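You operate a simulated robot arm through the tools that you are given. There is no shell and no other tool. Be economical: measure what you need, move in short steps, check, and stop when the job is done.

You are at the controls of a simulated robot arm. One attempt, no reset.

JOB
Tip the yellow dye from the pink pail into the tub and refill the pail to its line.
Fine: fill from the strainer pot, red valve shut after; pail back, drip cup under the spout.

It is judged by the outcome, as a careful person would: the job done as asked, and still so three seconds after it is handed in. It fails if anything else is knocked over, pushed out of place, dropped, spilled or broken.

ROBOT AND FRAMES
A 7-joint arm with a two-finger parallel gripper on a trunk, on a base that drives. Base frame: it is fixed to the floor where the robot stands at the start and does not move with it; the origin is under the middle of the robot, x ahead of it, y to its left, z up; the surface under the hand at the start is at about z = 800. Readings come in mm, degrees, newtons and seconds.
With the tool pointing down near the work surface it reaches from about 260 to 700 mm from the robot's upright axis, wherever it stands. Its first joint turns from -166.0 to 166.0 degrees. Places, roughly: orange tub [500, -1000, 750]; red pot valve [700, 200, 1100]. Payload 1.57 kg.
The TCP is the grasp point between the finger pads, 30 mm short of the fingertips. In the tool frame z runs along the fingers and y along their closing line. Largest opening 80 mm; finger width 17, thickness 12; the body of the gripper, 40 by 82 mm, starts 80 mm behind the TCP.
Orientation is that of the tool frame in the base frame, as a unit quaternion [x, y, z, w]. With the fingers straight down and closing along the base's y, the tool's x points along the base's -x, its y along +y and its z along -z.

CONTROLS
- The arm moves only by the tool servo_tool. Its argument "plan" is a list of rows, each an object (a shift or turn left out is 0, a gripper value left out holds the last) with "rotation": the turn, a rotation vector about the tool's x, y, z in degrees, a list of three; "offset": the shift along the tool's x, y, z in mm, a list of three; "gripper": the finger opening in mm, from 0 to 80. In form: [{"rotation": [ax, ay, az], "offset": [dx, dy, dz], "gripper": gripper}, ...]. A call has 1 to 12 rows; each row is the pose to reach, as a shift and turn from the pose commanded when the call began, along the tool's axes at that moment. A row lasts 0.2 s, in which the tool goes at most 50 mm and 8.6 degrees; a call with a longer step from one row to the next is refused whole, and so is a gripper value outside its range. A pose out of reach is approached as far as the arm can. The call stops where the force on the tool passes 50 N (or 10 N more than at its start, if that is more) or the arm is blocked; 0.2 s more then pass. Each finger travels about 72 mm/s and halts on what it meets, pressing with about 43 N; the grip force reading is that of the motor and also rises with nothing between the fingers. The clock runs only during rows and for 0.2 s after the last one: add rows that repeat a pose to give the fingers time. It gives the time, the measured TCP pose, the force on the tool (base axes), the opening and the grip force at its end, in the units of the frame above (readings bear some noise), with the torque about the TCP (base axes, N m) and any sound that the robot's microphone picked up.
- Cameras (640 x 400 px; columns grow to the right, rows downward): "scene" is now at [2.5, 114.2, 1594.4]; the picture's right is [-0.31, -0.95, 0.00], its down [-0.58, 0.19, -0.79] and it looks along [0.75, -0.25, -0.61] (base axes); focal length 281 px, centre (320, 200). "wrist" rides on the gripper at [72, -7, -122] in the tool frame; the picture's right is [0.09, 1.00, 0.00], its down [-0.84, 0.08, -0.54] and it looks along [-0.54, 0.05, 0.84] (tool axes); focal length 238 px, centre (320, 200). There is no depth. A picture from a camera that has moved, and an enlarged one, comes with that camera's place and axes in the base frame and with its lens.
- get_image(camera): a new picture of that camera. The clock stands still meanwhile.
- lift_body(by): slides the trunk up (or, below 0, down) by that many mm; the arm and the scene camera ride with it, the base frame stays. It gives what a move gives, with no picture.
- base_move(legs): drives the robot by 1 to 6 legs, each [ahead, left, turn to the left] in mm, mm and degrees, along the robot's own axes; the way and the turn of a leg run together, so that a leg with both is an arc; at most 1500 mm and 180 degrees a leg. The arm and the cameras ride along, it lands a little off, and it stops where it bumps. It gives what a move gives.
- pan_tilt(pan, tilt): turns the head with the scene camera to pan (to the left, within 86 degrees either way) and tilt (down, from -29 to 69), counted from straight ahead of the robot. It gives what a move gives.
- inspect(camera, box): a new picture of the part [left, top, right, bottom] of that camera's present view, enlarged. The clock stands still meanwhile.
- sign_off(): hands the job in; it is judged then, once.

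Go step by step. Nothing tells you exact positions but the pictures and the camera data: compare them with the known pose of the tool, close in by small moves and look again before you grip or let go. The budget is 120 turns and 98 pictures, counting those below and the enlarged ones. Unless the task says otherwise, let go and move clear before handing in, and close with one line.

The tools are called after "Call:" as name(argument=value, ...) on one line, values as JSON. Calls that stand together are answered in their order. servo_tool: Moves the arm, as the interface text tells. Its arguments: {"type":"object","properties":{"plan":{"type":"array","items":{"type":"object","properties":{"rotation":{"type":"array","items":{"type":"number"}},"offset":{"type":"array","items":{"type":"number"}},"gripper":{"type":"number"}}}}},"required":["plan"]} The other tools are called the same way: lift_body (by) slides the trunk up or down; base_move (legs) drives the base; pan_tilt (pan, tilt) turns the head that bears the scene camera; get_image (camera) takes a picture; inspect (camera, box) takes an enlarged picture of a part of a camera's view; sign_off () hands the job in.

At the start:

```text
time_s: 0.0
position: [406.6, 20.7, 1400.4]
ee_rot: [0.0, 1.0, 0.0, 0.001]
contact_force: [-0.2, 0.0, -0.1]
wrist_torque: [-0.01, 0.01, 0.03]
grip_width: 80.0
grip_force: 0.0
trunk travel left (down, up): [-400.0, 80.0]
robot x, y, heading: [1.7, 1.4, -0.1]
head pan, tilt: [-18.3, 37.4]
```

scene: 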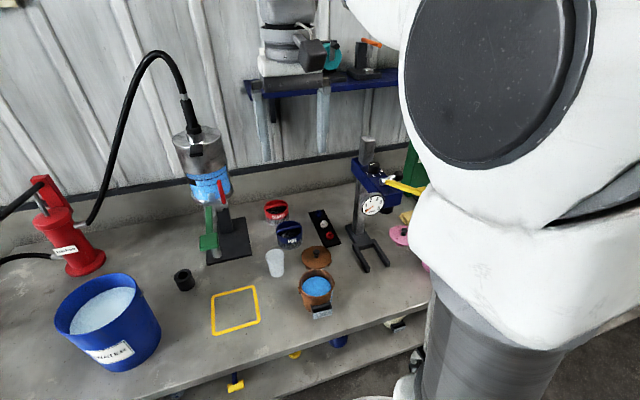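
wrist: 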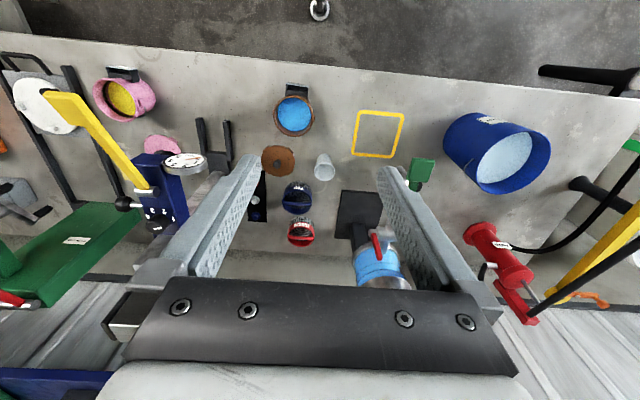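

I see a bench with a strainer pot with red valve on a stand, a yellow-outlined square, a pink pail (yellow dye) to the right, a brown pail with blue dye, and other items. I'll look more closely before moving.

Call:
inspect(camera="scene", box=[160, 80, 360, 340])

Call:
inspect(camera="wrist", box=[0, 20, 260, 300])

Call:
inspect(camera="wrist", box=[230, 70, 560, 300])

Call:
pan_tilt(pan=-70, tilt=40)

```text
1.54 times, centred on (260, 210) of scene
camera zoom: at [2.5, 114.2, 1594.4], right [-0.31, -0.95, 0.0], down [-0.58, 0.19, -0.79], along [0.75, -0.25, -0.61], focal length 433 px, centre (412, 185)
```

zoom: 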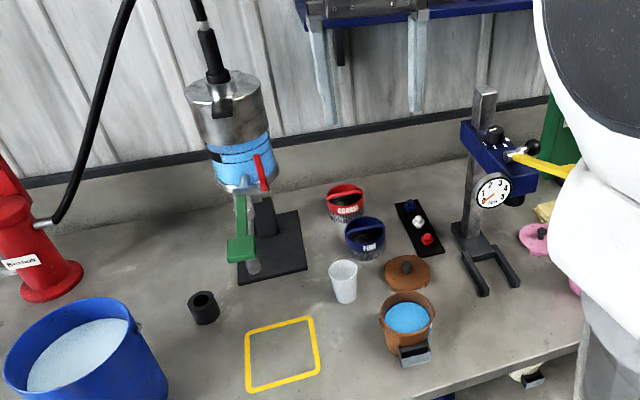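

```text
1.43 times, centred on (130, 160) of wrist
camera zoom: at [334.3, 15.5, 1523.5], right [-0.09, 1.0, 0.0], down [0.84, 0.08, 0.54], along [0.54, 0.05, -0.84], focal length 340 px, centre (591, 257)
```

zoom: 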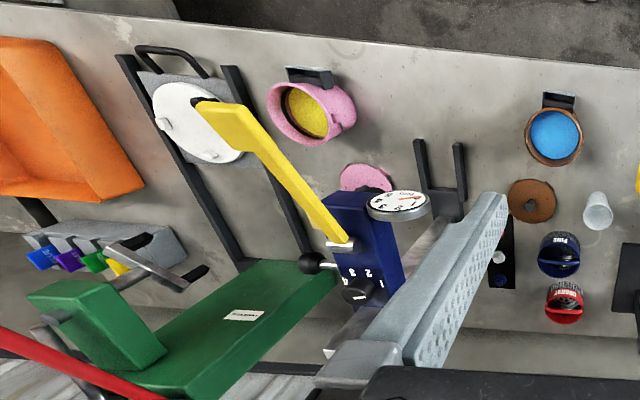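

```text
1.74 times, centred on (395, 185) of wrist
camera zoom: at [334.3, 15.5, 1523.5], right [-0.09, 1.0, 0.0], down [0.84, 0.08, 0.54], along [0.54, 0.05, -0.84], focal length 414 px, centre (190, 226)
```

zoom: 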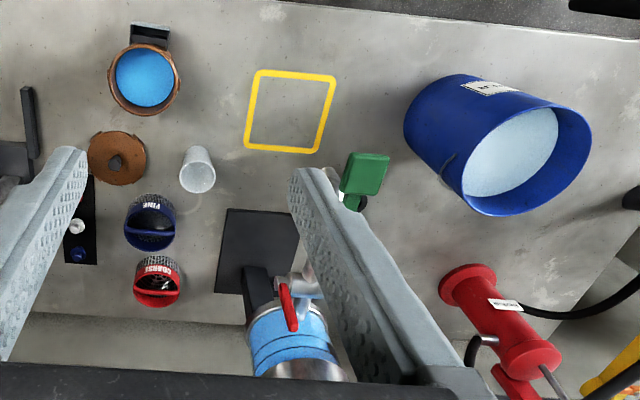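

```text
time_s: 1.2
position: [406.3, 22.4, 1401.3]
ee_rot: [-0.001, 1.0, 0.0, 0.0]
contact_force: [-0.5, 0.8, -0.3]
wrist_torque: [-0.01, -0.04, 0.0]
grip_width: 80.1
grip_force: 0.1
trunk travel left (down, up): [-400.0, 80.0]
robot x, y, heading: [0.6, 1.4, 0.0]
head pan, tilt: [-70.0, 40.0]
```

The baskets are labelled FINE and COARSE, so "Fine" may refer to a strainer. I need a closer look at the pot and the right side.

Call:
get_image(camera="scene")

Call:
inspect(camera="wrist", box=[340, 140, 460, 290])

Call:
pan_tilt(pan=10, tilt=35)

Call:
inspect(camera="scene", box=[300, 60, 480, 300])

Call:
get_image(camera="scene")

```text
92 pictures are left
camera scene: at [-50.7, 61.5, 1590.4], right [-0.94, -0.34, 0.0], down [-0.22, 0.6, -0.77], along [0.26, -0.72, -0.64], focal length 281 px, centre (320, 200)
```

scene: 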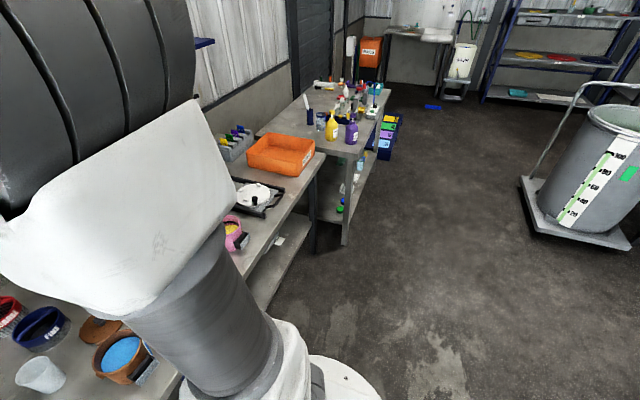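

```text
2.67 times, centred on (400, 215) of wrist
camera zoom: at [334.3, 15.6, 1523.5], right [-0.09, 1.0, 0.0], down [0.84, 0.08, 0.54], along [0.54, 0.05, -0.84], focal length 636 px, centre (107, 160)
```

zoom: 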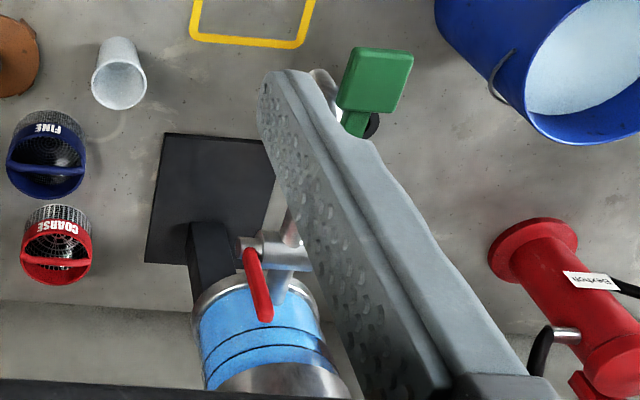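

```text
time_s: 2.7
position: [406.2, 21.6, 1401.3]
ee_rot: [0.001, 1.0, 0.0, -0.001]
contact_force: [0.1, 0.1, 0.2]
wrist_torque: [-0.03, -0.02, 0.02]
grip_width: 80.3
grip_force: 0.0
trunk travel left (down, up): [-400.0, 80.0]
robot x, y, heading: [-0.1, -1.9, -0.1]
head pan, tilt: [10.0, 35.0]
```

```text
1.67 times, centred on (390, 180) of scene
camera zoom: at [6.9, 156.6, 1598.0], right [0.17, -0.98, 0.0], down [-0.56, -0.1, -0.82], along [0.81, 0.14, -0.57], focal length 469 px, centre (203, 233)
```

zoom: 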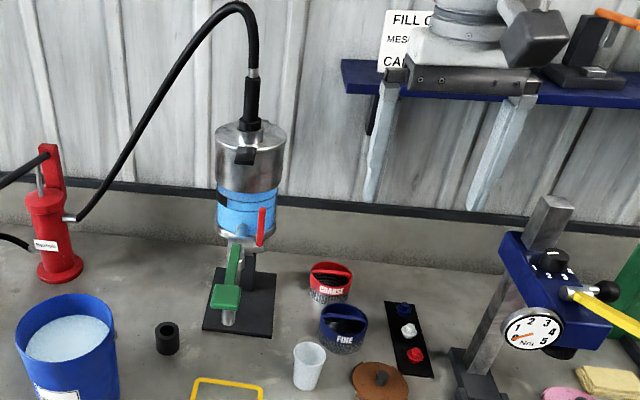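

```text
89 pictures are left
camera scene: at [6.9, 156.6, 1598.0], right [0.17, -0.98, 0.0], down [-0.56, -0.1, -0.82], along [0.81, 0.14, -0.57], focal length 281 px, centre (320, 200)
```

scene: 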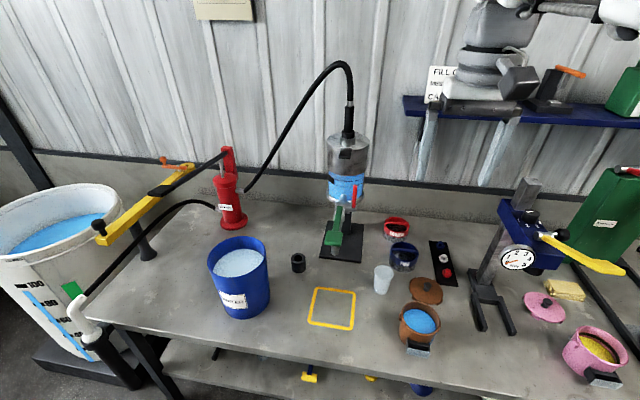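

There are signs on the wall ("FILL C…, MESH…, CAP…"). I'll move the arm aside and read them.

Call:
servo_tool(plan=[{"offset": [0, -50, 0]}, {"offset": [0, -100, 0]}, {"offset": [0, -150, 0]}, {"offset": [0, -200, 0]}, {"offset": [0, -250, 0]}])

Call:
pan_tilt(pan=5, tilt=10)

Call:
get_image(camera="scene")

```text
time_s: 3.9
position: [408.4, -229.3, 1402.4]
ee_rot: [-0.001, 1.0, 0.0, 0.0]
contact_force: [-0.7, 0.0, -0.6]
wrist_torque: [0.02, -0.01, 0.0]
grip_width: 80.1
grip_force: 0.0
trunk travel left (down, up): [-400.0, 80.0]
robot x, y, heading: [-2.1, 0.2, -0.1]
head pan, tilt: [10.0, 35.0]
```

```text
time_s: 4.8
position: [406.9, -228.3, 1401.8]
ee_rot: [0.001, 1.0, 0.0, 0.0]
contact_force: [0.2, -0.2, 0.1]
wrist_torque: [-0.02, 0.0, -0.01]
grip_width: 79.9
grip_force: 0.0
trunk travel left (down, up): [-400.0, 80.0]
robot x, y, heading: [0.5, 0.5, -0.3]
head pan, tilt: [5.0, 10.0]
```

```text
88 pictures are left
camera scene: at [12.8, 149.5, 1638.0], right [0.09, -1.0, 0.0], down [-0.17, -0.02, -0.98], along [0.98, 0.09, -0.17], focal length 281 px, centre (320, 200)
```

scene: 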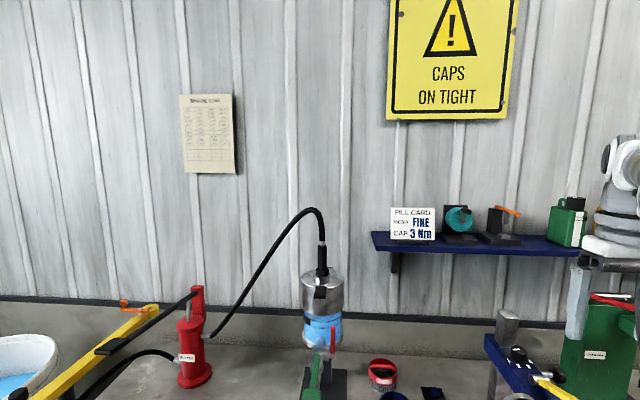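

Call:
inspect(camera="scene", box=[370, 190, 600, 260])

Call:
inspect(camera="scene", box=[175, 90, 240, 180])

Call:
inspect(camera="scene", box=[280, 240, 370, 400])

```text
2.78 times, centred on (485, 225) of scene
camera zoom: at [12.8, 149.5, 1638.0], right [0.09, -1.0, 0.0], down [-0.17, -0.02, -0.98], along [0.98, 0.09, -0.17], focal length 783 px, centre (-139, 130)
```

zoom: 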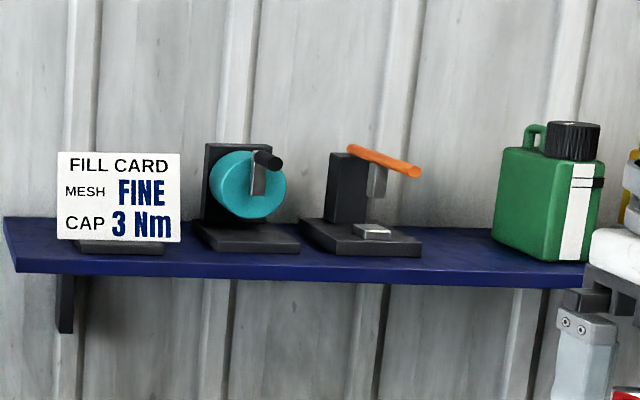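

```text
4.44 times, centred on (208, 135) of scene
camera zoom: at [12.8, 149.5, 1638.0], right [0.09, -1.0, 0.0], down [-0.17, -0.02, -0.98], along [0.98, 0.09, -0.17], focal length 1250 px, centre (820, 489)
```

zoom: 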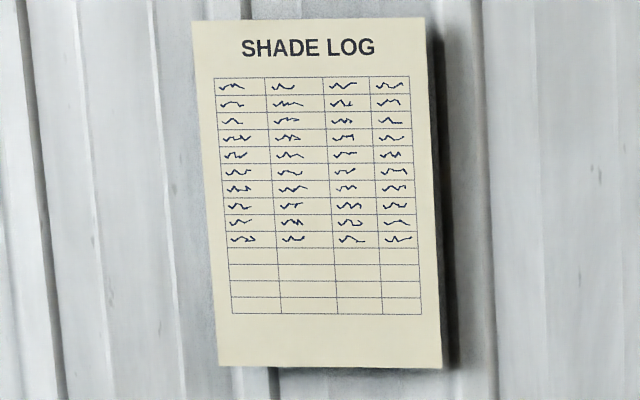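

```text
2.50 times, centred on (325, 320) of scene
camera zoom: at [12.8, 149.5, 1638.0], right [0.09, -1.0, 0.0], down [-0.17, -0.02, -0.98], along [0.98, 0.09, -0.17], focal length 703 px, centre (308, -100)
```

zoom: 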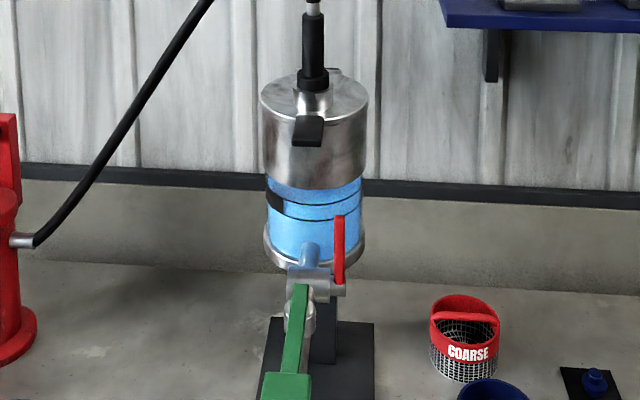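

The fill card says mesh FINE, matching "Fine" in the job, so the fine strainer likely matters. I'll move the wrist camera in front of the pot for a closer look.

Call:
servo_tool(plan=[{"offset": [0, 48, 0]}, {"offset": [0, 96, 0]}, {"offset": [0, 144, 0]}, {"offset": [0, 192, 0]}, {"offset": [10, 240, 0]}, {"offset": [20, 288, 0]}, {"offset": [30, 330, 20], "rotation": [0, -7, 0]}, {"offset": [40, 370, 40], "rotation": [0, -14, 0]}, {"offset": [50, 400, 70], "rotation": [0, -21, 0]}, {"offset": [57, 415, 110], "rotation": [0, -28, 0]}, {"offset": [57, 428, 150], "rotation": [0, -35, 0]}])

Call:
get_image(camera="wrist")

```text
time_s: 7.2
position: [349.4, 199.8, 1251.4]
ee_rot: [0.0, 0.953, 0.0, 0.301]
contact_force: [-0.4, 0.9, -0.1]
wrist_torque: [0.02, -0.01, -0.03]
grip_width: 80.4
grip_force: 0.1
trunk travel left (down, up): [-400.0, 80.0]
robot x, y, heading: [2.4, -1.3, -0.0]
head pan, tilt: [5.0, 10.0]
```

```text
84 pictures are left
camera wrist: at [219.6, 193.7, 1309.6], right [-0.08, 1.0, -0.05], down [0.37, 0.08, 0.92], along [0.92, 0.05, -0.38], focal length 238 px, centre (320, 200)
```

wrist: 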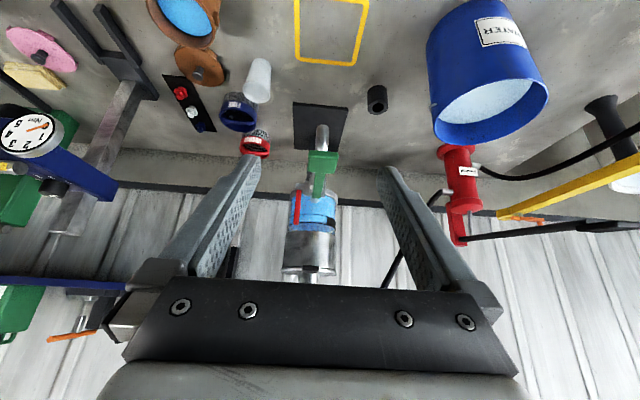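

Call:
inspect(camera="wrist", box=[220, 80, 400, 290])

Call:
inspect(camera="wrist", box=[0, 0, 290, 160])

Call:
pan_tilt(pan=5, tilt=30)

Call:
inspect(camera="scene", box=[290, 60, 470, 300])

```text
1.90 times, centred on (310, 185) of wrist
camera zoom: at [219.6, 193.7, 1309.6], right [-0.08, 1.0, -0.05], down [0.37, 0.08, 0.92], along [0.92, 0.05, -0.38], focal length 454 px, centre (339, 229)
```

zoom: 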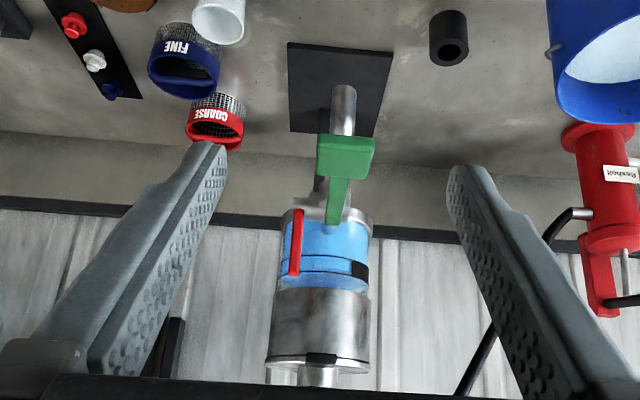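

```text
2.21 times, centred on (145, 80) of wrist
camera zoom: at [219.6, 193.7, 1309.6], right [-0.08, 1.0, -0.05], down [0.37, 0.08, 0.92], along [0.92, 0.05, -0.38], focal length 526 px, centre (706, 465)
```

zoom: 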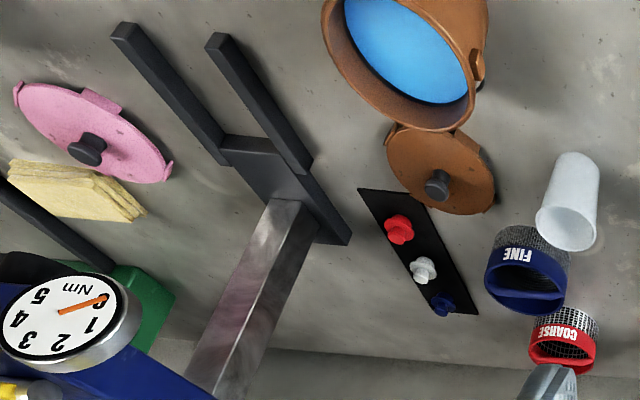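

```text
time_s: 8.1
position: [349.7, 198.7, 1250.2]
ee_rot: [0.001, 0.954, -0.001, 0.299]
contact_force: [0.4, 0.3, -0.2]
wrist_torque: [0.01, 0.01, -0.01]
grip_width: 79.8
grip_force: 0.0
trunk travel left (down, up): [-400.0, 80.0]
robot x, y, heading: [-1.4, -0.2, -0.1]
head pan, tilt: [5.0, 30.0]
```

```text
1.67 times, centred on (380, 180) of scene
camera zoom: at [11.6, 154.0, 1614.9], right [0.14, -0.99, 0.0], down [-0.41, -0.06, -0.91], along [0.9, 0.12, -0.41], focal length 469 px, centre (220, 233)
```

zoom: 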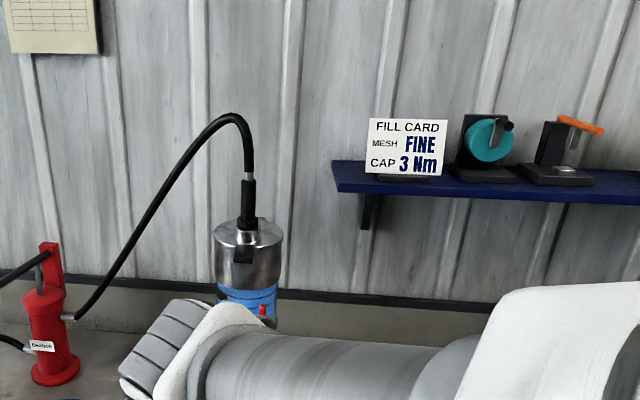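

The spout overhangs the yellow square (~550, 210), the red lever stands at about (720, 173, 1085–1160), and a green lever reaches forward above the spout. I'll look at the pot from above.

Call:
servo_tool(plan=[{"offset": [-40, 0, -10]}, {"offset": [-80, 0, -20]}, {"offset": [-120, 0, -30]}, {"offset": [-160, 0, -40]}, {"offset": [-195, 0, -50]}, {"offset": [-195, 0, -50]}])

Call:
get_image(camera="wrist")

Call:
inspect(camera="wrist", box=[240, 80, 400, 240])

```text
time_s: 9.4
position: [481.0, 200.5, 1404.0]
ee_rot: [0.0, 0.954, 0.0, 0.3]
contact_force: [0.9, 0.5, -0.2]
wrist_torque: [0.01, 0.0, 0.01]
grip_width: 79.8
grip_force: 0.1
trunk travel left (down, up): [-400.0, 80.0]
robot x, y, heading: [-0.9, 1.8, -0.0]
head pan, tilt: [5.0, 30.0]
```

```text
80 pictures are left
camera wrist: at [350.9, 194.2, 1462.9], right [-0.08, 1.0, -0.05], down [0.37, 0.08, 0.92], along [0.92, 0.05, -0.38], focal length 238 px, centre (320, 200)
```

wrist: 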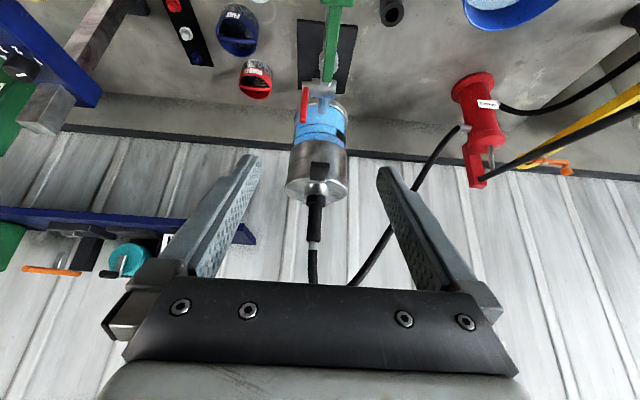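

```text
2.50 times, centred on (320, 160) of wrist
camera zoom: at [350.9, 194.2, 1462.9], right [-0.08, 1.0, -0.05], down [0.37, 0.08, 0.92], along [0.92, 0.05, -0.38], focal length 596 px, centre (320, 300)
```

zoom: 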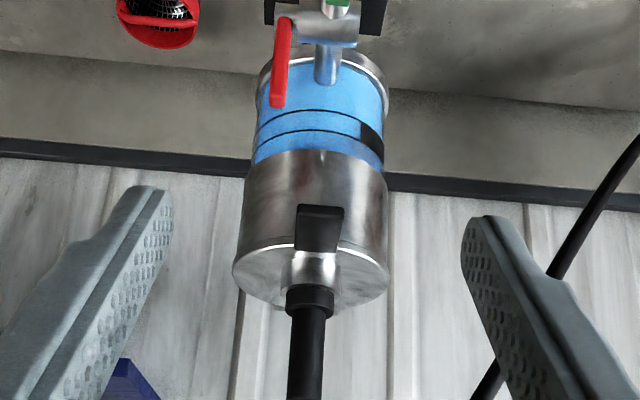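

The pot is a closed unit with a hose-fed lid; the spout sits over the yellow square, which I take as the filling and drip-cup spot. Next I'll bring the arm level and drive right to examine the pink pail, staying above the press's yellow lever.

Call:
servo_tool(plan=[{"offset": [40, 0, 20], "rotation": [0, 7, 0]}, {"offset": [65, 0, 30], "rotation": [0, 14, 0]}, {"offset": [65, 0, 30], "rotation": [0, 21, 0]}, {"offset": [65, 0, 30], "rotation": [0, 28, 0]}, {"offset": [65, 0, 30], "rotation": [0, 35, 0]}, {"offset": [65, -40, 30], "rotation": [0, 35, 0]}, {"offset": [65, -80, 30], "rotation": [0, 35, 0]}, {"offset": [65, -120, 30], "rotation": [0, 35, 0]}, {"offset": [65, -160, 30], "rotation": [0, 35, 0]}, {"offset": [65, -200, 30], "rotation": [0, 35, 0]}])

Call:
base_move(legs=[[0, -480, 0]])

Call:
pan_tilt(pan=-15, tilt=45)

Call:
get_image(camera="scene")

Call:
get_image(camera="wrist")

```text
time_s: 11.7
position: [443.9, 0.5, 1342.4]
ee_rot: [0.0, 1.0, 0.0, 0.0]
contact_force: [-1.6, -0.7, -0.1]
wrist_torque: [0.0, -0.01, 0.01]
grip_width: 80.3
grip_force: 0.1
trunk travel left (down, up): [-400.0, 80.0]
robot x, y, heading: [-0.8, 0.5, -0.2]
head pan, tilt: [5.0, 30.0]
```

```text
time_s: 15.7
position: [444.1, -474.0, 1341.7]
ee_rot: [0.0, 1.0, -0.001, 0.001]
contact_force: [0.0, -0.3, 0.6]
wrist_torque: [0.02, 0.01, 0.02]
grip_width: 80.0
grip_force: 0.1
trunk travel left (down, up): [-400.0, 80.0]
robot x, y, heading: [-0.5, -473.8, 0.1]
head pan, tilt: [5.0, 30.0]
```

```text
time_s: 16.6
position: [445.2, -475.3, 1341.5]
ee_rot: [0.0, 1.0, 0.0, 0.0]
contact_force: [0.3, -0.2, -0.4]
wrist_torque: [0.01, 0.0, -0.04]
grip_width: 80.2
grip_force: 0.1
trunk travel left (down, up): [-400.0, 80.0]
robot x, y, heading: [0.4, -474.9, 0.0]
head pan, tilt: [-15.0, 45.0]
```

```text
78 pictures are left
camera scene: at [-1.2, -355.5, 1583.2], right [-0.26, -0.97, 0.0], down [-0.68, 0.18, -0.71], along [0.68, -0.18, -0.71], focal length 281 px, centre (320, 200)
```

scene: 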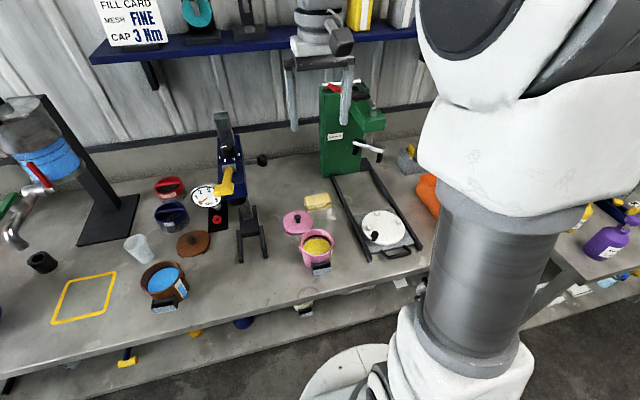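

```text
77 pictures are left
camera wrist: at [372.3, -480.9, 1464.6], right [-0.09, 1.0, 0.0], down [0.84, 0.08, 0.54], along [0.54, 0.05, -0.84], focal length 238 px, centre (320, 200)
```

wrist: 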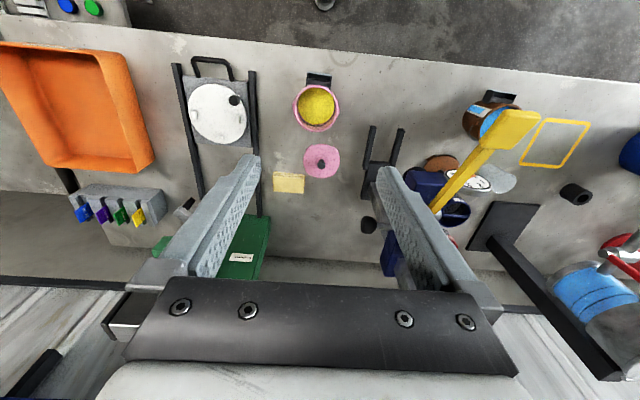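

Call:
inspect(camera="scene", box=[0, 80, 160, 330])

Call:
inspect(camera="scene", box=[260, 180, 360, 300])

Call:
inspect(camera="scene", box=[110, 150, 290, 320])

Call:
inspect(camera="wrist", box=[250, 50, 390, 210])

```text
1.60 times, centred on (80, 205) of scene
camera zoom: at [-1.2, -355.5, 1583.2], right [-0.26, -0.97, 0.0], down [-0.68, 0.18, -0.71], along [0.68, -0.18, -0.71], focal length 450 px, centre (704, 192)
```

zoom: 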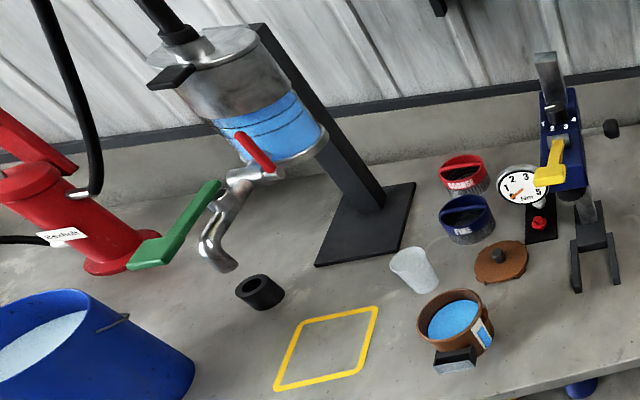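

```text
3.33 times, centred on (310, 240) of scene
camera zoom: at [-1.2, -355.5, 1583.2], right [-0.26, -0.97, 0.0], down [-0.68, 0.18, -0.71], along [0.68, -0.18, -0.71], focal length 938 px, centre (353, 67)
```

zoom: 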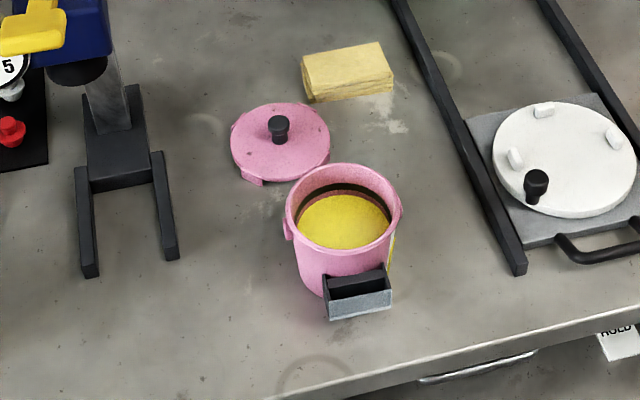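

```text
2.35 times, centred on (200, 235) of scene
camera zoom: at [-1.2, -355.5, 1583.2], right [-0.26, -0.97, 0.0], down [-0.68, 0.18, -0.71], along [0.68, -0.18, -0.71], focal length 662 px, centre (602, 118)
```

zoom: 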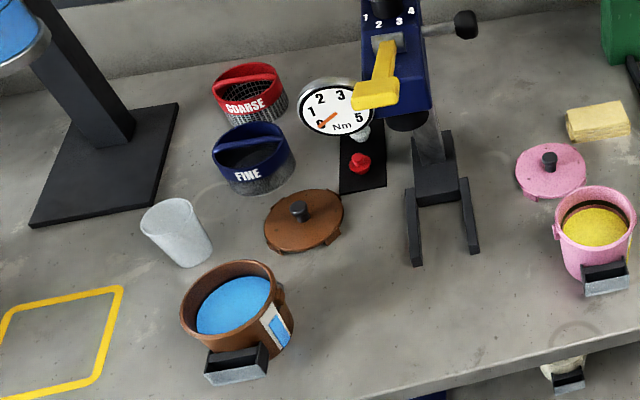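

```text
2.50 times, centred on (320, 130) of wrist
camera zoom: at [372.3, -480.9, 1464.6], right [-0.09, 1.0, 0.0], down [0.84, 0.08, 0.54], along [0.54, 0.05, -0.84], focal length 596 px, centre (320, 375)
```

zoom: 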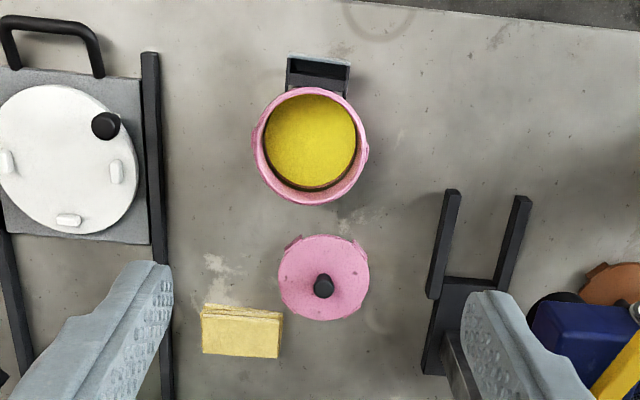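

The pink pail is at about (493, -477) with a bracket handle facing the robot around x=435. I'll lower the wrist camera to study the handle and inner line.

Call:
servo_tool(plan=[{"offset": [10, 0, 50]}, {"offset": [20, 0, 100]}, {"offset": [30, 0, 150]}, {"offset": [40, 0, 200]}, {"offset": [50, 0, 250]}, {"offset": [60, 0, 290]}, {"offset": [75, 0, 310]}])

Call:
get_image(camera="wrist")

Call:
inspect(camera="wrist", box=[230, 40, 410, 200])

```text
refused: row 1 steps farther than a row can; nothing moved
```

```text
72 pictures are left
camera wrist: at [372.3, -480.9, 1464.6], right [-0.09, 1.0, 0.0], down [0.84, 0.08, 0.54], along [0.54, 0.05, -0.84], focal length 238 px, centre (320, 200)
```

wrist: 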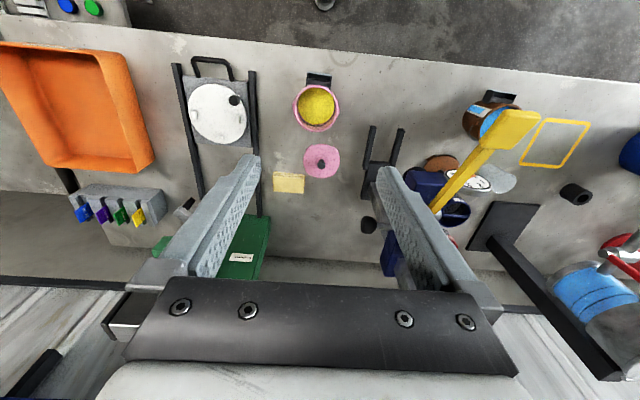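

```text
2.50 times, centred on (320, 120) of wrist
camera zoom: at [372.3, -480.9, 1464.6], right [-0.09, 1.0, 0.0], down [0.84, 0.08, 0.54], along [0.54, 0.05, -0.84], focal length 596 px, centre (320, 400)
```

zoom: 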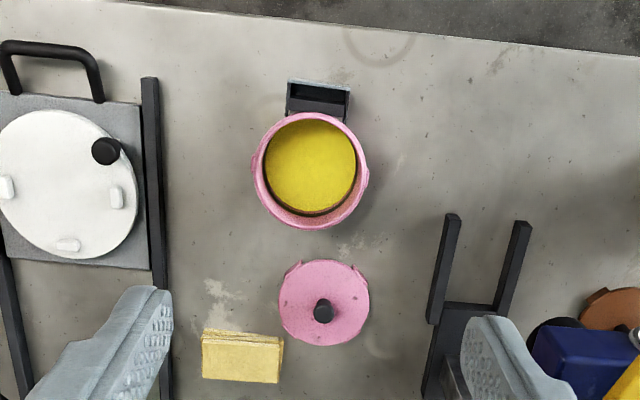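

Call:
servo_tool(plan=[{"offset": [10, 0, 45]}, {"offset": [20, 0, 90]}, {"offset": [30, 0, 135]}, {"offset": [40, 0, 180]}, {"offset": [50, 0, 225]}, {"offset": [60, 0, 270]}, {"offset": [75, 0, 310]}])

Call:
inspect(camera="wrist", box=[200, 0, 440, 200])

```text
time_s: 18.2
position: [369.4, -474.9, 1032.1]
ee_rot: [0.0, 1.0, 0.0, 0.0]
contact_force: [0.8, -0.3, -0.2]
wrist_torque: [0.02, 0.02, 0.01]
grip_width: 79.8
grip_force: 0.1
trunk travel left (down, up): [-400.0, 80.0]
robot x, y, heading: [-1.7, -477.6, -0.1]
head pan, tilt: [-15.0, 45.0]
```

```text
2.00 times, centred on (320, 100) of wrist
camera zoom: at [297.5, -481.1, 1154.4], right [-0.09, 1.0, 0.0], down [0.84, 0.08, 0.54], along [0.54, 0.05, -0.84], focal length 477 px, centre (320, 400)
```

zoom: 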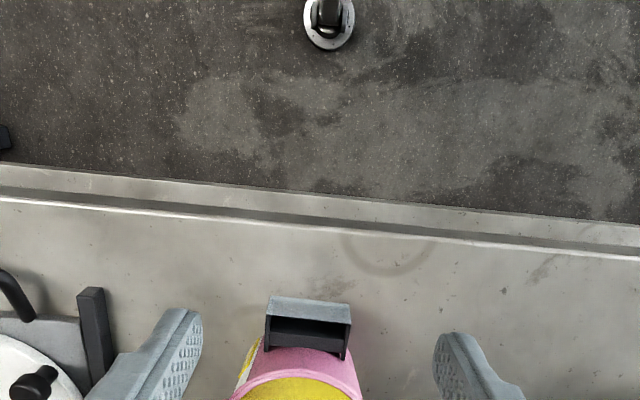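

Call:
inspect(camera="wrist", box=[255, 120, 385, 250])

Call:
inspect(camera="scene", box=[280, 220, 345, 290])

```text
3.08 times, centred on (320, 185) of wrist
camera zoom: at [297.5, -481.1, 1154.4], right [-0.09, 1.0, 0.0], down [0.84, 0.08, 0.54], along [0.54, 0.05, -0.84], focal length 733 px, centre (320, 246)
```

zoom: 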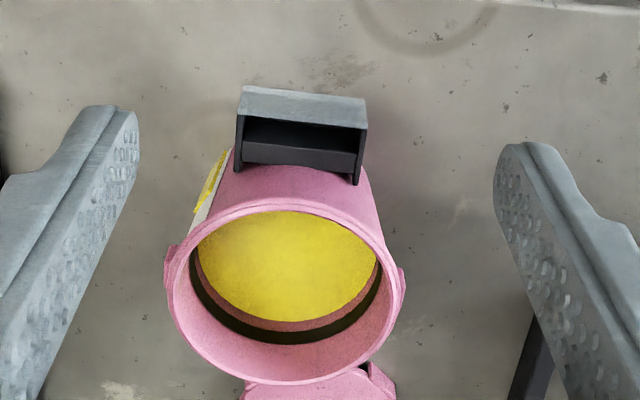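

```text
5.71 times, centred on (312, 255) of scene
camera zoom: at [-1.0, -355.6, 1583.2], right [-0.26, -0.97, 0.0], down [-0.68, 0.18, -0.71], along [0.68, -0.18, -0.71], focal length 1608 px, centre (363, -114)
```

zoom: 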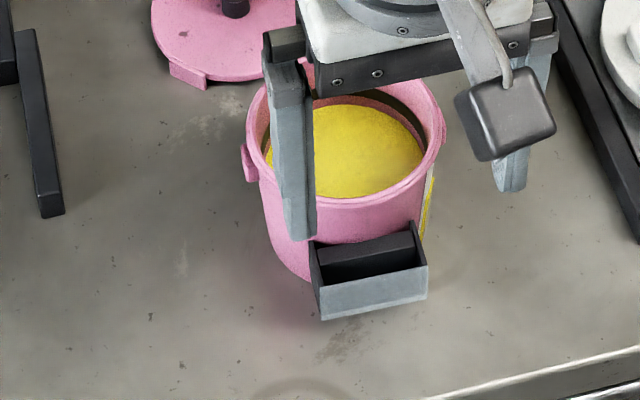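

The handle is a D-loop: a grey front bar joined by black side plates to the pail. I'll put the camera straight above it to measure the slot.

Call:
servo_tool(plan=[{"offset": [-45, 0, 0]}, {"offset": [-90, 0, 0]}, {"offset": [-138, 0, 0]}])

Call:
inspect(camera="wrist", box=[250, 0, 390, 130])

```text
time_s: 19.0
position: [508.2, -474.6, 1030.7]
ee_rot: [0.0, 1.0, -0.001, 0.0]
contact_force: [-0.4, 0.4, -0.1]
wrist_torque: [0.0, -0.02, -0.01]
grip_width: 79.9
grip_force: 0.0
trunk travel left (down, up): [-400.0, 80.0]
robot x, y, heading: [0.3, -474.9, -0.1]
head pan, tilt: [-15.0, 45.0]
```

```text
3.08 times, centred on (320, 65) of wrist
camera zoom: at [436.1, -481.5, 1154.1], right [-0.09, 1.0, 0.0], down [0.84, 0.08, 0.54], along [0.54, 0.05, -0.84], focal length 733 px, centre (320, 615)
```

zoom: 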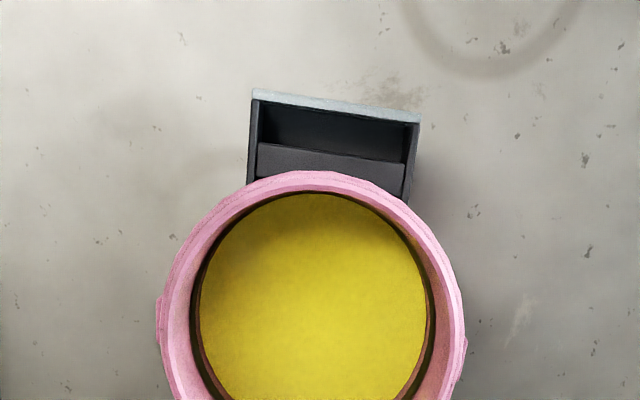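

The handle is about 60 mm wide (y≈-477, x≈424–450), so I'll straddle it from the front with the tool pitched forward, pads on its side plates. I'll back the robot off for room and pitch the tool.

Call:
servo_tool(plan=[{"offset": [40, 0, -10]}, {"offset": [80, 0, -20]}, {"offset": [110, 0, -30]}])

Call:
base_move(legs=[[-200, 0, 0]])

Call:
servo_tool(plan=[{"offset": [-15, 0, 0], "rotation": [0, -7.5, 0]}, {"offset": [-30, 0, 0], "rotation": [0, -15, 0]}, {"offset": [-45, 0, 0], "rotation": [0, -22.5, 0]}, {"offset": [-60, 0, 10], "rotation": [0, -30, 0]}, {"offset": [-75, 0, 20], "rotation": [0, -37.5, 0]}, {"offset": [-90, 0, 30], "rotation": [0, -45, 0]}, {"offset": [-105, 0, 50], "rotation": [0, -52.5, 0]}, {"offset": [-120, 0, 70], "rotation": [0, -60, 0]}, {"offset": [-120, 0, 90], "rotation": [0, -60, 0]}])

Call:
get_image(camera="wrist")

```text
time_s: 19.8
position: [396.2, -475.5, 1063.2]
ee_rot: [-0.001, 1.0, 0.0, 0.0]
contact_force: [0.4, 0.5, -0.8]
wrist_torque: [0.04, -0.04, 0.01]
grip_width: 80.0
grip_force: 0.1
trunk travel left (down, up): [-400.0, 80.0]
robot x, y, heading: [-0.9, -475.6, 0.1]
head pan, tilt: [-15.0, 45.0]
```

```text
time_s: 21.7
position: [195.3, -475.2, 1062.3]
ee_rot: [0.0, 1.0, -0.001, 0.001]
contact_force: [1.2, -0.3, -0.5]
wrist_torque: [-0.01, 0.03, 0.05]
grip_width: 80.0
grip_force: 0.0
trunk travel left (down, up): [-400.0, 80.0]
robot x, y, heading: [-201.4, -475.1, -0.3]
head pan, tilt: [-15.0, 45.0]
```

```text
time_s: 23.7
position: [314.0, -475.8, 971.6]
ee_rot: [0.001, 0.866, 0.0, 0.5]
contact_force: [0.7, -0.6, 0.0]
wrist_torque: [-0.02, 0.0, -0.02]
grip_width: 79.8
grip_force: 0.0
trunk travel left (down, up): [-400.0, 80.0]
robot x, y, heading: [-200.7, -474.0, 0.1]
head pan, tilt: [-15.0, 45.0]
```

```text
66 pictures are left
camera wrist: at [174.2, -481.7, 971.0], right [-0.04, 1.0, -0.08], down [-0.05, 0.08, 1.0], along [1.0, 0.05, 0.05], focal length 238 px, centre (320, 200)
```

wrist: 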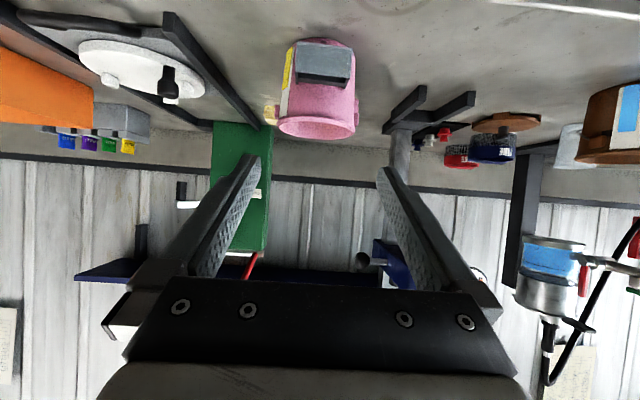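

Call:
inspect(camera="wrist", box=[260, 20, 380, 150])

Call:
inspect(camera="wrist", box=[480, 190, 640, 350])

```text
3.08 times, centred on (320, 85) of wrist
camera zoom: at [174.2, -481.7, 971.0], right [-0.04, 1.0, -0.08], down [-0.05, 0.08, 1.0], along [1.0, 0.05, 0.05], focal length 733 px, centre (320, 554)
```

zoom: 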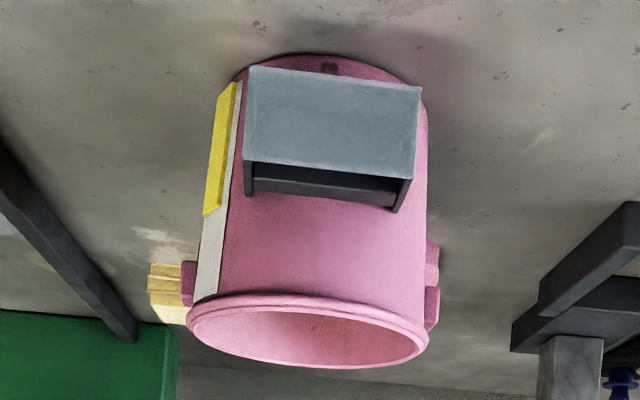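

```text
2.50 times, centred on (560, 270) of wrist
camera zoom: at [174.2, -481.7, 971.0], right [-0.04, 1.0, -0.08], down [-0.05, 0.08, 1.0], along [1.0, 0.05, 0.05], focal length 596 px, centre (-280, 25)
```

zoom: 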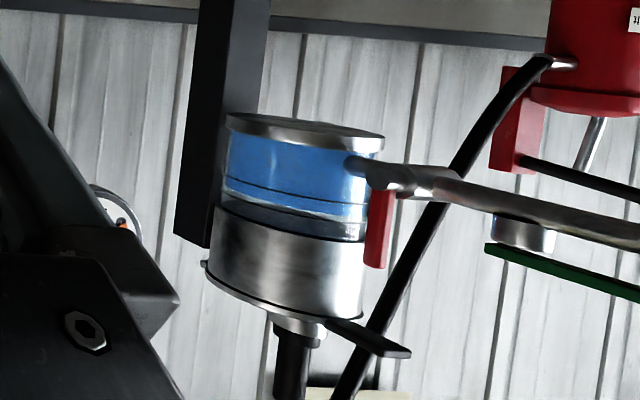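

Handle: front plate at x≈425, z 825–854, y≈-477, 57–60 mm wide; the red lever stands perpendicular to the pipe, so the valve appears shut. I'll approach the handle and check before gripping.

Call:
servo_tool(plan=[{"offset": [30, 0, 0]}, {"offset": [57, -1, 0]}, {"offset": [57, -1, 40]}, {"offset": [57, -1, 80]}, {"offset": [57, -1, 110]}, {"offset": [57, -1, 120]}])

Call:
inspect(camera="wrist", box=[210, 0, 430, 200])

Call:
get_image(camera="scene")

```text
time_s: 25.1
position: [391.3, -477.1, 863.5]
ee_rot: [0.001, 0.866, -0.001, 0.5]
contact_force: [-0.1, -0.4, -1.2]
wrist_torque: [-0.01, 0.02, 0.01]
grip_width: 79.9
grip_force: 0.0
trunk travel left (down, up): [-400.0, 80.0]
robot x, y, heading: [-200.8, -480.5, 0.1]
head pan, tilt: [-15.0, 45.0]
```

```text
2.00 times, centred on (320, 100) of wrist
camera zoom: at [249.6, -482.6, 862.2], right [-0.04, 1.0, -0.08], down [-0.05, 0.08, 1.0], along [1.0, 0.05, 0.05], focal length 477 px, centre (320, 400)
```

zoom: 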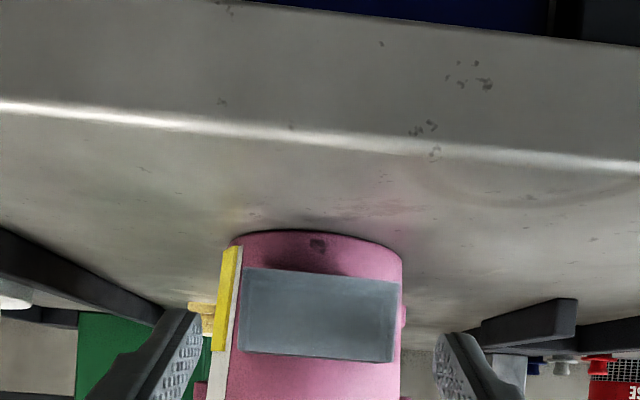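

```text
62 pictures are left
camera scene: at [-202.1, -355.5, 1583.1], right [-0.26, -0.97, 0.0], down [-0.68, 0.18, -0.71], along [0.68, -0.18, -0.71], focal length 281 px, centre (320, 200)
```

scene: 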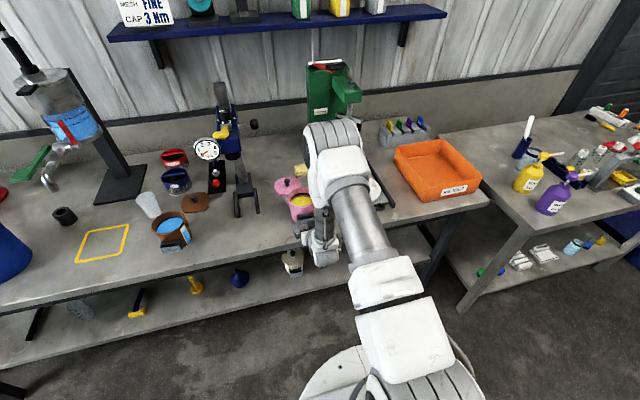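

Fingers are centred on the handle. Advancing and gripping.

Call:
servo_tool(plan=[{"offset": [2, 0, 20]}, {"offset": [2, 0, 40]}, {"offset": [2, 0, 40], "gripper": 50}, {"offset": [2, 0, 40], "gripper": 40}, {"offset": [2, 0, 40], "gripper": 40}, {"offset": [2, 0, 40], "gripper": 40}])

```text
time_s: 26.5
position: [425.6, -477.2, 840.8]
ee_rot: [0.001, 0.866, -0.001, 0.5]
contact_force: [0.4, -0.7, 0.8]
wrist_torque: [-0.21, -0.06, -0.06]
grip_width: 58.2
grip_force: 42.7
trunk travel left (down, up): [-400.0, 80.0]
robot x, y, heading: [-197.8, -474.0, 0.0]
head pan, tilt: [-15.0, 45.0]
```

Gripped at 58 mm. A small lift to check the hold.

Call:
servo_tool(plan=[{"offset": [-4.3, 0, -2.5], "gripper": 40}, {"offset": [-13, 0, -7.5], "gripper": 40}, {"offset": [-26, 0, -15], "gripper": 40}, {"offset": [-26, 0, -15], "gripper": 40}])

Call:
inspect(camera="wrist", box=[210, 0, 430, 200])

```text
time_s: 27.5
position: [424.3, -476.8, 869.6]
ee_rot: [0.001, 0.867, -0.001, 0.499]
contact_force: [-0.7, 0.3, -2.8]
wrist_torque: [0.01, 0.19, 0.0]
grip_width: 58.3
grip_force: 43.4
trunk travel left (down, up): [-400.0, 80.0]
robot x, y, heading: [-204.9, -478.5, -0.1]
head pan, tilt: [-15.0, 45.0]
```

```text
2.00 times, centred on (320, 100) of wrist
camera zoom: at [282.9, -482.5, 869.8], right [-0.05, 1.0, -0.08], down [-0.05, 0.08, 1.0], along [1.0, 0.05, 0.05], focal length 477 px, centre (320, 400)
```

zoom: 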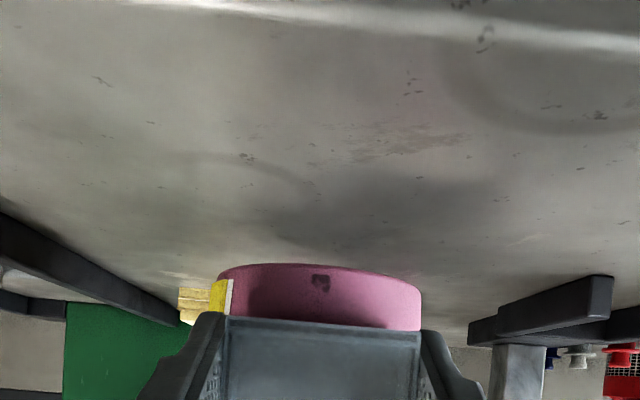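

The pail is held level (about 0.29 kg). The tub is about x 400–700, y -930…-1165; I'll lift higher and drive right to it.

Call:
servo_tool(plan=[{"offset": [-26, 0, -15], "gripper": 40}, {"offset": [-52, 0, -30], "gripper": 40}, {"offset": [-78, 0, -45], "gripper": 40}, {"offset": [-104, 0, -60], "gripper": 40}, {"offset": [-130, 0, -75], "gripper": 40}, {"offset": [-130, 0, -75], "gripper": 40}])

Call:
base_move(legs=[[0, -525, 0]])

Call:
get_image(camera="scene")

Call:
get_image(camera="wrist")

```text
time_s: 28.9
position: [423.6, -476.2, 1022.0]
ee_rot: [0.0, 0.867, 0.0, 0.499]
contact_force: [0.4, -0.3, -3.6]
wrist_torque: [0.0, 0.23, 0.0]
grip_width: 57.9
grip_force: 43.1
trunk travel left (down, up): [-400.0, 80.0]
robot x, y, heading: [-200.8, -476.1, -0.4]
head pan, tilt: [-15.0, 45.0]
```

```text
time_s: 33.3
position: [424.8, -1000.6, 1021.0]
ee_rot: [0.0, 0.866, 0.0, 0.499]
contact_force: [-0.2, -0.2, -3.6]
wrist_torque: [-0.01, 0.19, 0.01]
grip_width: 58.0
grip_force: 43.4
trunk travel left (down, up): [-400.0, 80.0]
robot x, y, heading: [-201.3, -1002.5, 0.0]
head pan, tilt: [-15.0, 45.0]
```

```text
60 pictures are left
camera scene: at [-202.2, -880.7, 1583.1], right [-0.26, -0.97, 0.0], down [-0.68, 0.18, -0.71], along [0.68, -0.18, -0.71], focal length 281 px, centre (320, 200)
```

scene: 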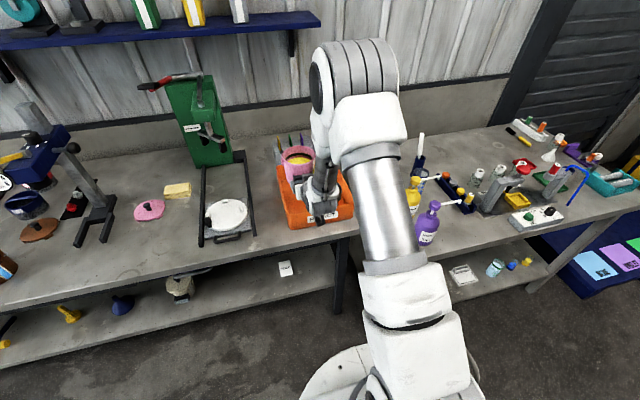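

```text
59 pictures are left
camera wrist: at [282.6, -1006.6, 1020.5], right [-0.05, 1.0, -0.08], down [-0.05, 0.08, 1.0], along [1.0, 0.05, 0.05], focal length 238 px, centre (320, 200)
```

wrist: 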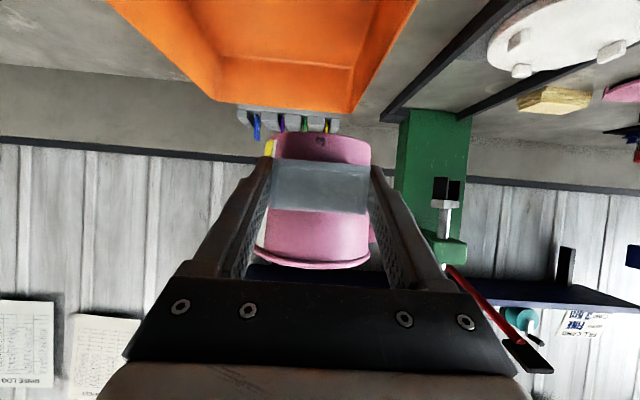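

The tub spans y≈-936…-1190. I'll lower to just above its rim and start rolling the pail to the right (mouth toward -y).

Call:
servo_tool(plan=[{"offset": [12, 0, 19], "gripper": 40}, {"offset": [24, 0, 38], "gripper": 40}, {"offset": [37, 0, 56], "gripper": 40}, {"offset": [37, 0, 56], "gripper": 40}])

Call:
servo_tool(plan=[{"rotation": [-4, 0, 6.93], "gripper": 40}, {"rotation": [-8, 0, 13.86], "gripper": 40}, {"rotation": [-12, 0, 20.8], "gripper": 40}, {"rotation": [-14, 0, 24.2], "gripper": 40}, {"rotation": [-16, 0, 27.7], "gripper": 40}, {"rotation": [-18, 0, 31.2], "gripper": 40}, {"rotation": [-20, 0, 34.6], "gripper": 40}, {"rotation": [-22, 0, 38.1], "gripper": 40}, {"rotation": [-24, 0, 41.6], "gripper": 40}, {"rotation": [-26, 0, 45], "gripper": 40}, {"rotation": [-26, 0, 45], "gripper": 40}])

Call:
get_image(camera="scene")

```text
time_s: 34.3
position: [454.4, -1000.2, 961.9]
ee_rot: [0.0, 0.866, 0.0, 0.5]
contact_force: [1.1, 1.0, -4.1]
wrist_torque: [-0.02, 0.18, 0.01]
grip_width: 57.7
grip_force: 42.7
trunk travel left (down, up): [-400.0, 80.0]
robot x, y, heading: [-201.1, -1000.2, -0.0]
head pan, tilt: [-15.0, 45.0]
```

```text
time_s: 36.7
position: [453.3, -1000.5, 961.2]
ee_rot: [0.218, 0.778, 0.38, 0.45]
contact_force: [-1.1, -0.1, -3.3]
wrist_torque: [0.02, 0.19, 0.01]
grip_width: 57.9
grip_force: 42.9
trunk travel left (down, up): [-400.0, 80.0]
robot x, y, heading: [-202.2, -1000.3, -0.0]
head pan, tilt: [-15.0, 45.0]
```

```text
58 pictures are left
camera scene: at [-202.2, -880.7, 1583.1], right [-0.26, -0.97, 0.0], down [-0.68, 0.18, -0.71], along [0.68, -0.18, -0.71], focal length 281 px, centre (320, 200)
```

scene: 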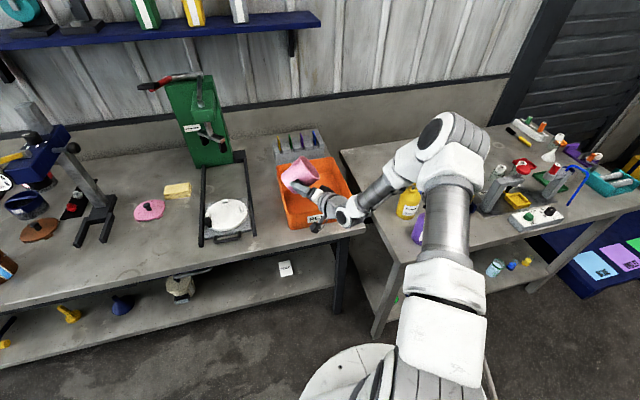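

Call:
inspect(camera="scene", box=[260, 130, 370, 250])

```text
3.33 times, centred on (315, 190) of scene
camera zoom: at [-202.2, -880.7, 1583.1], right [-0.26, -0.97, 0.0], down [-0.68, 0.18, -0.71], along [0.68, -0.18, -0.71], focal length 938 px, centre (337, 233)
```

zoom: 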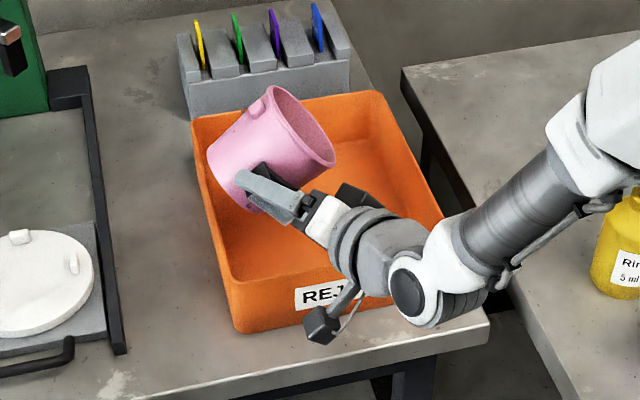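

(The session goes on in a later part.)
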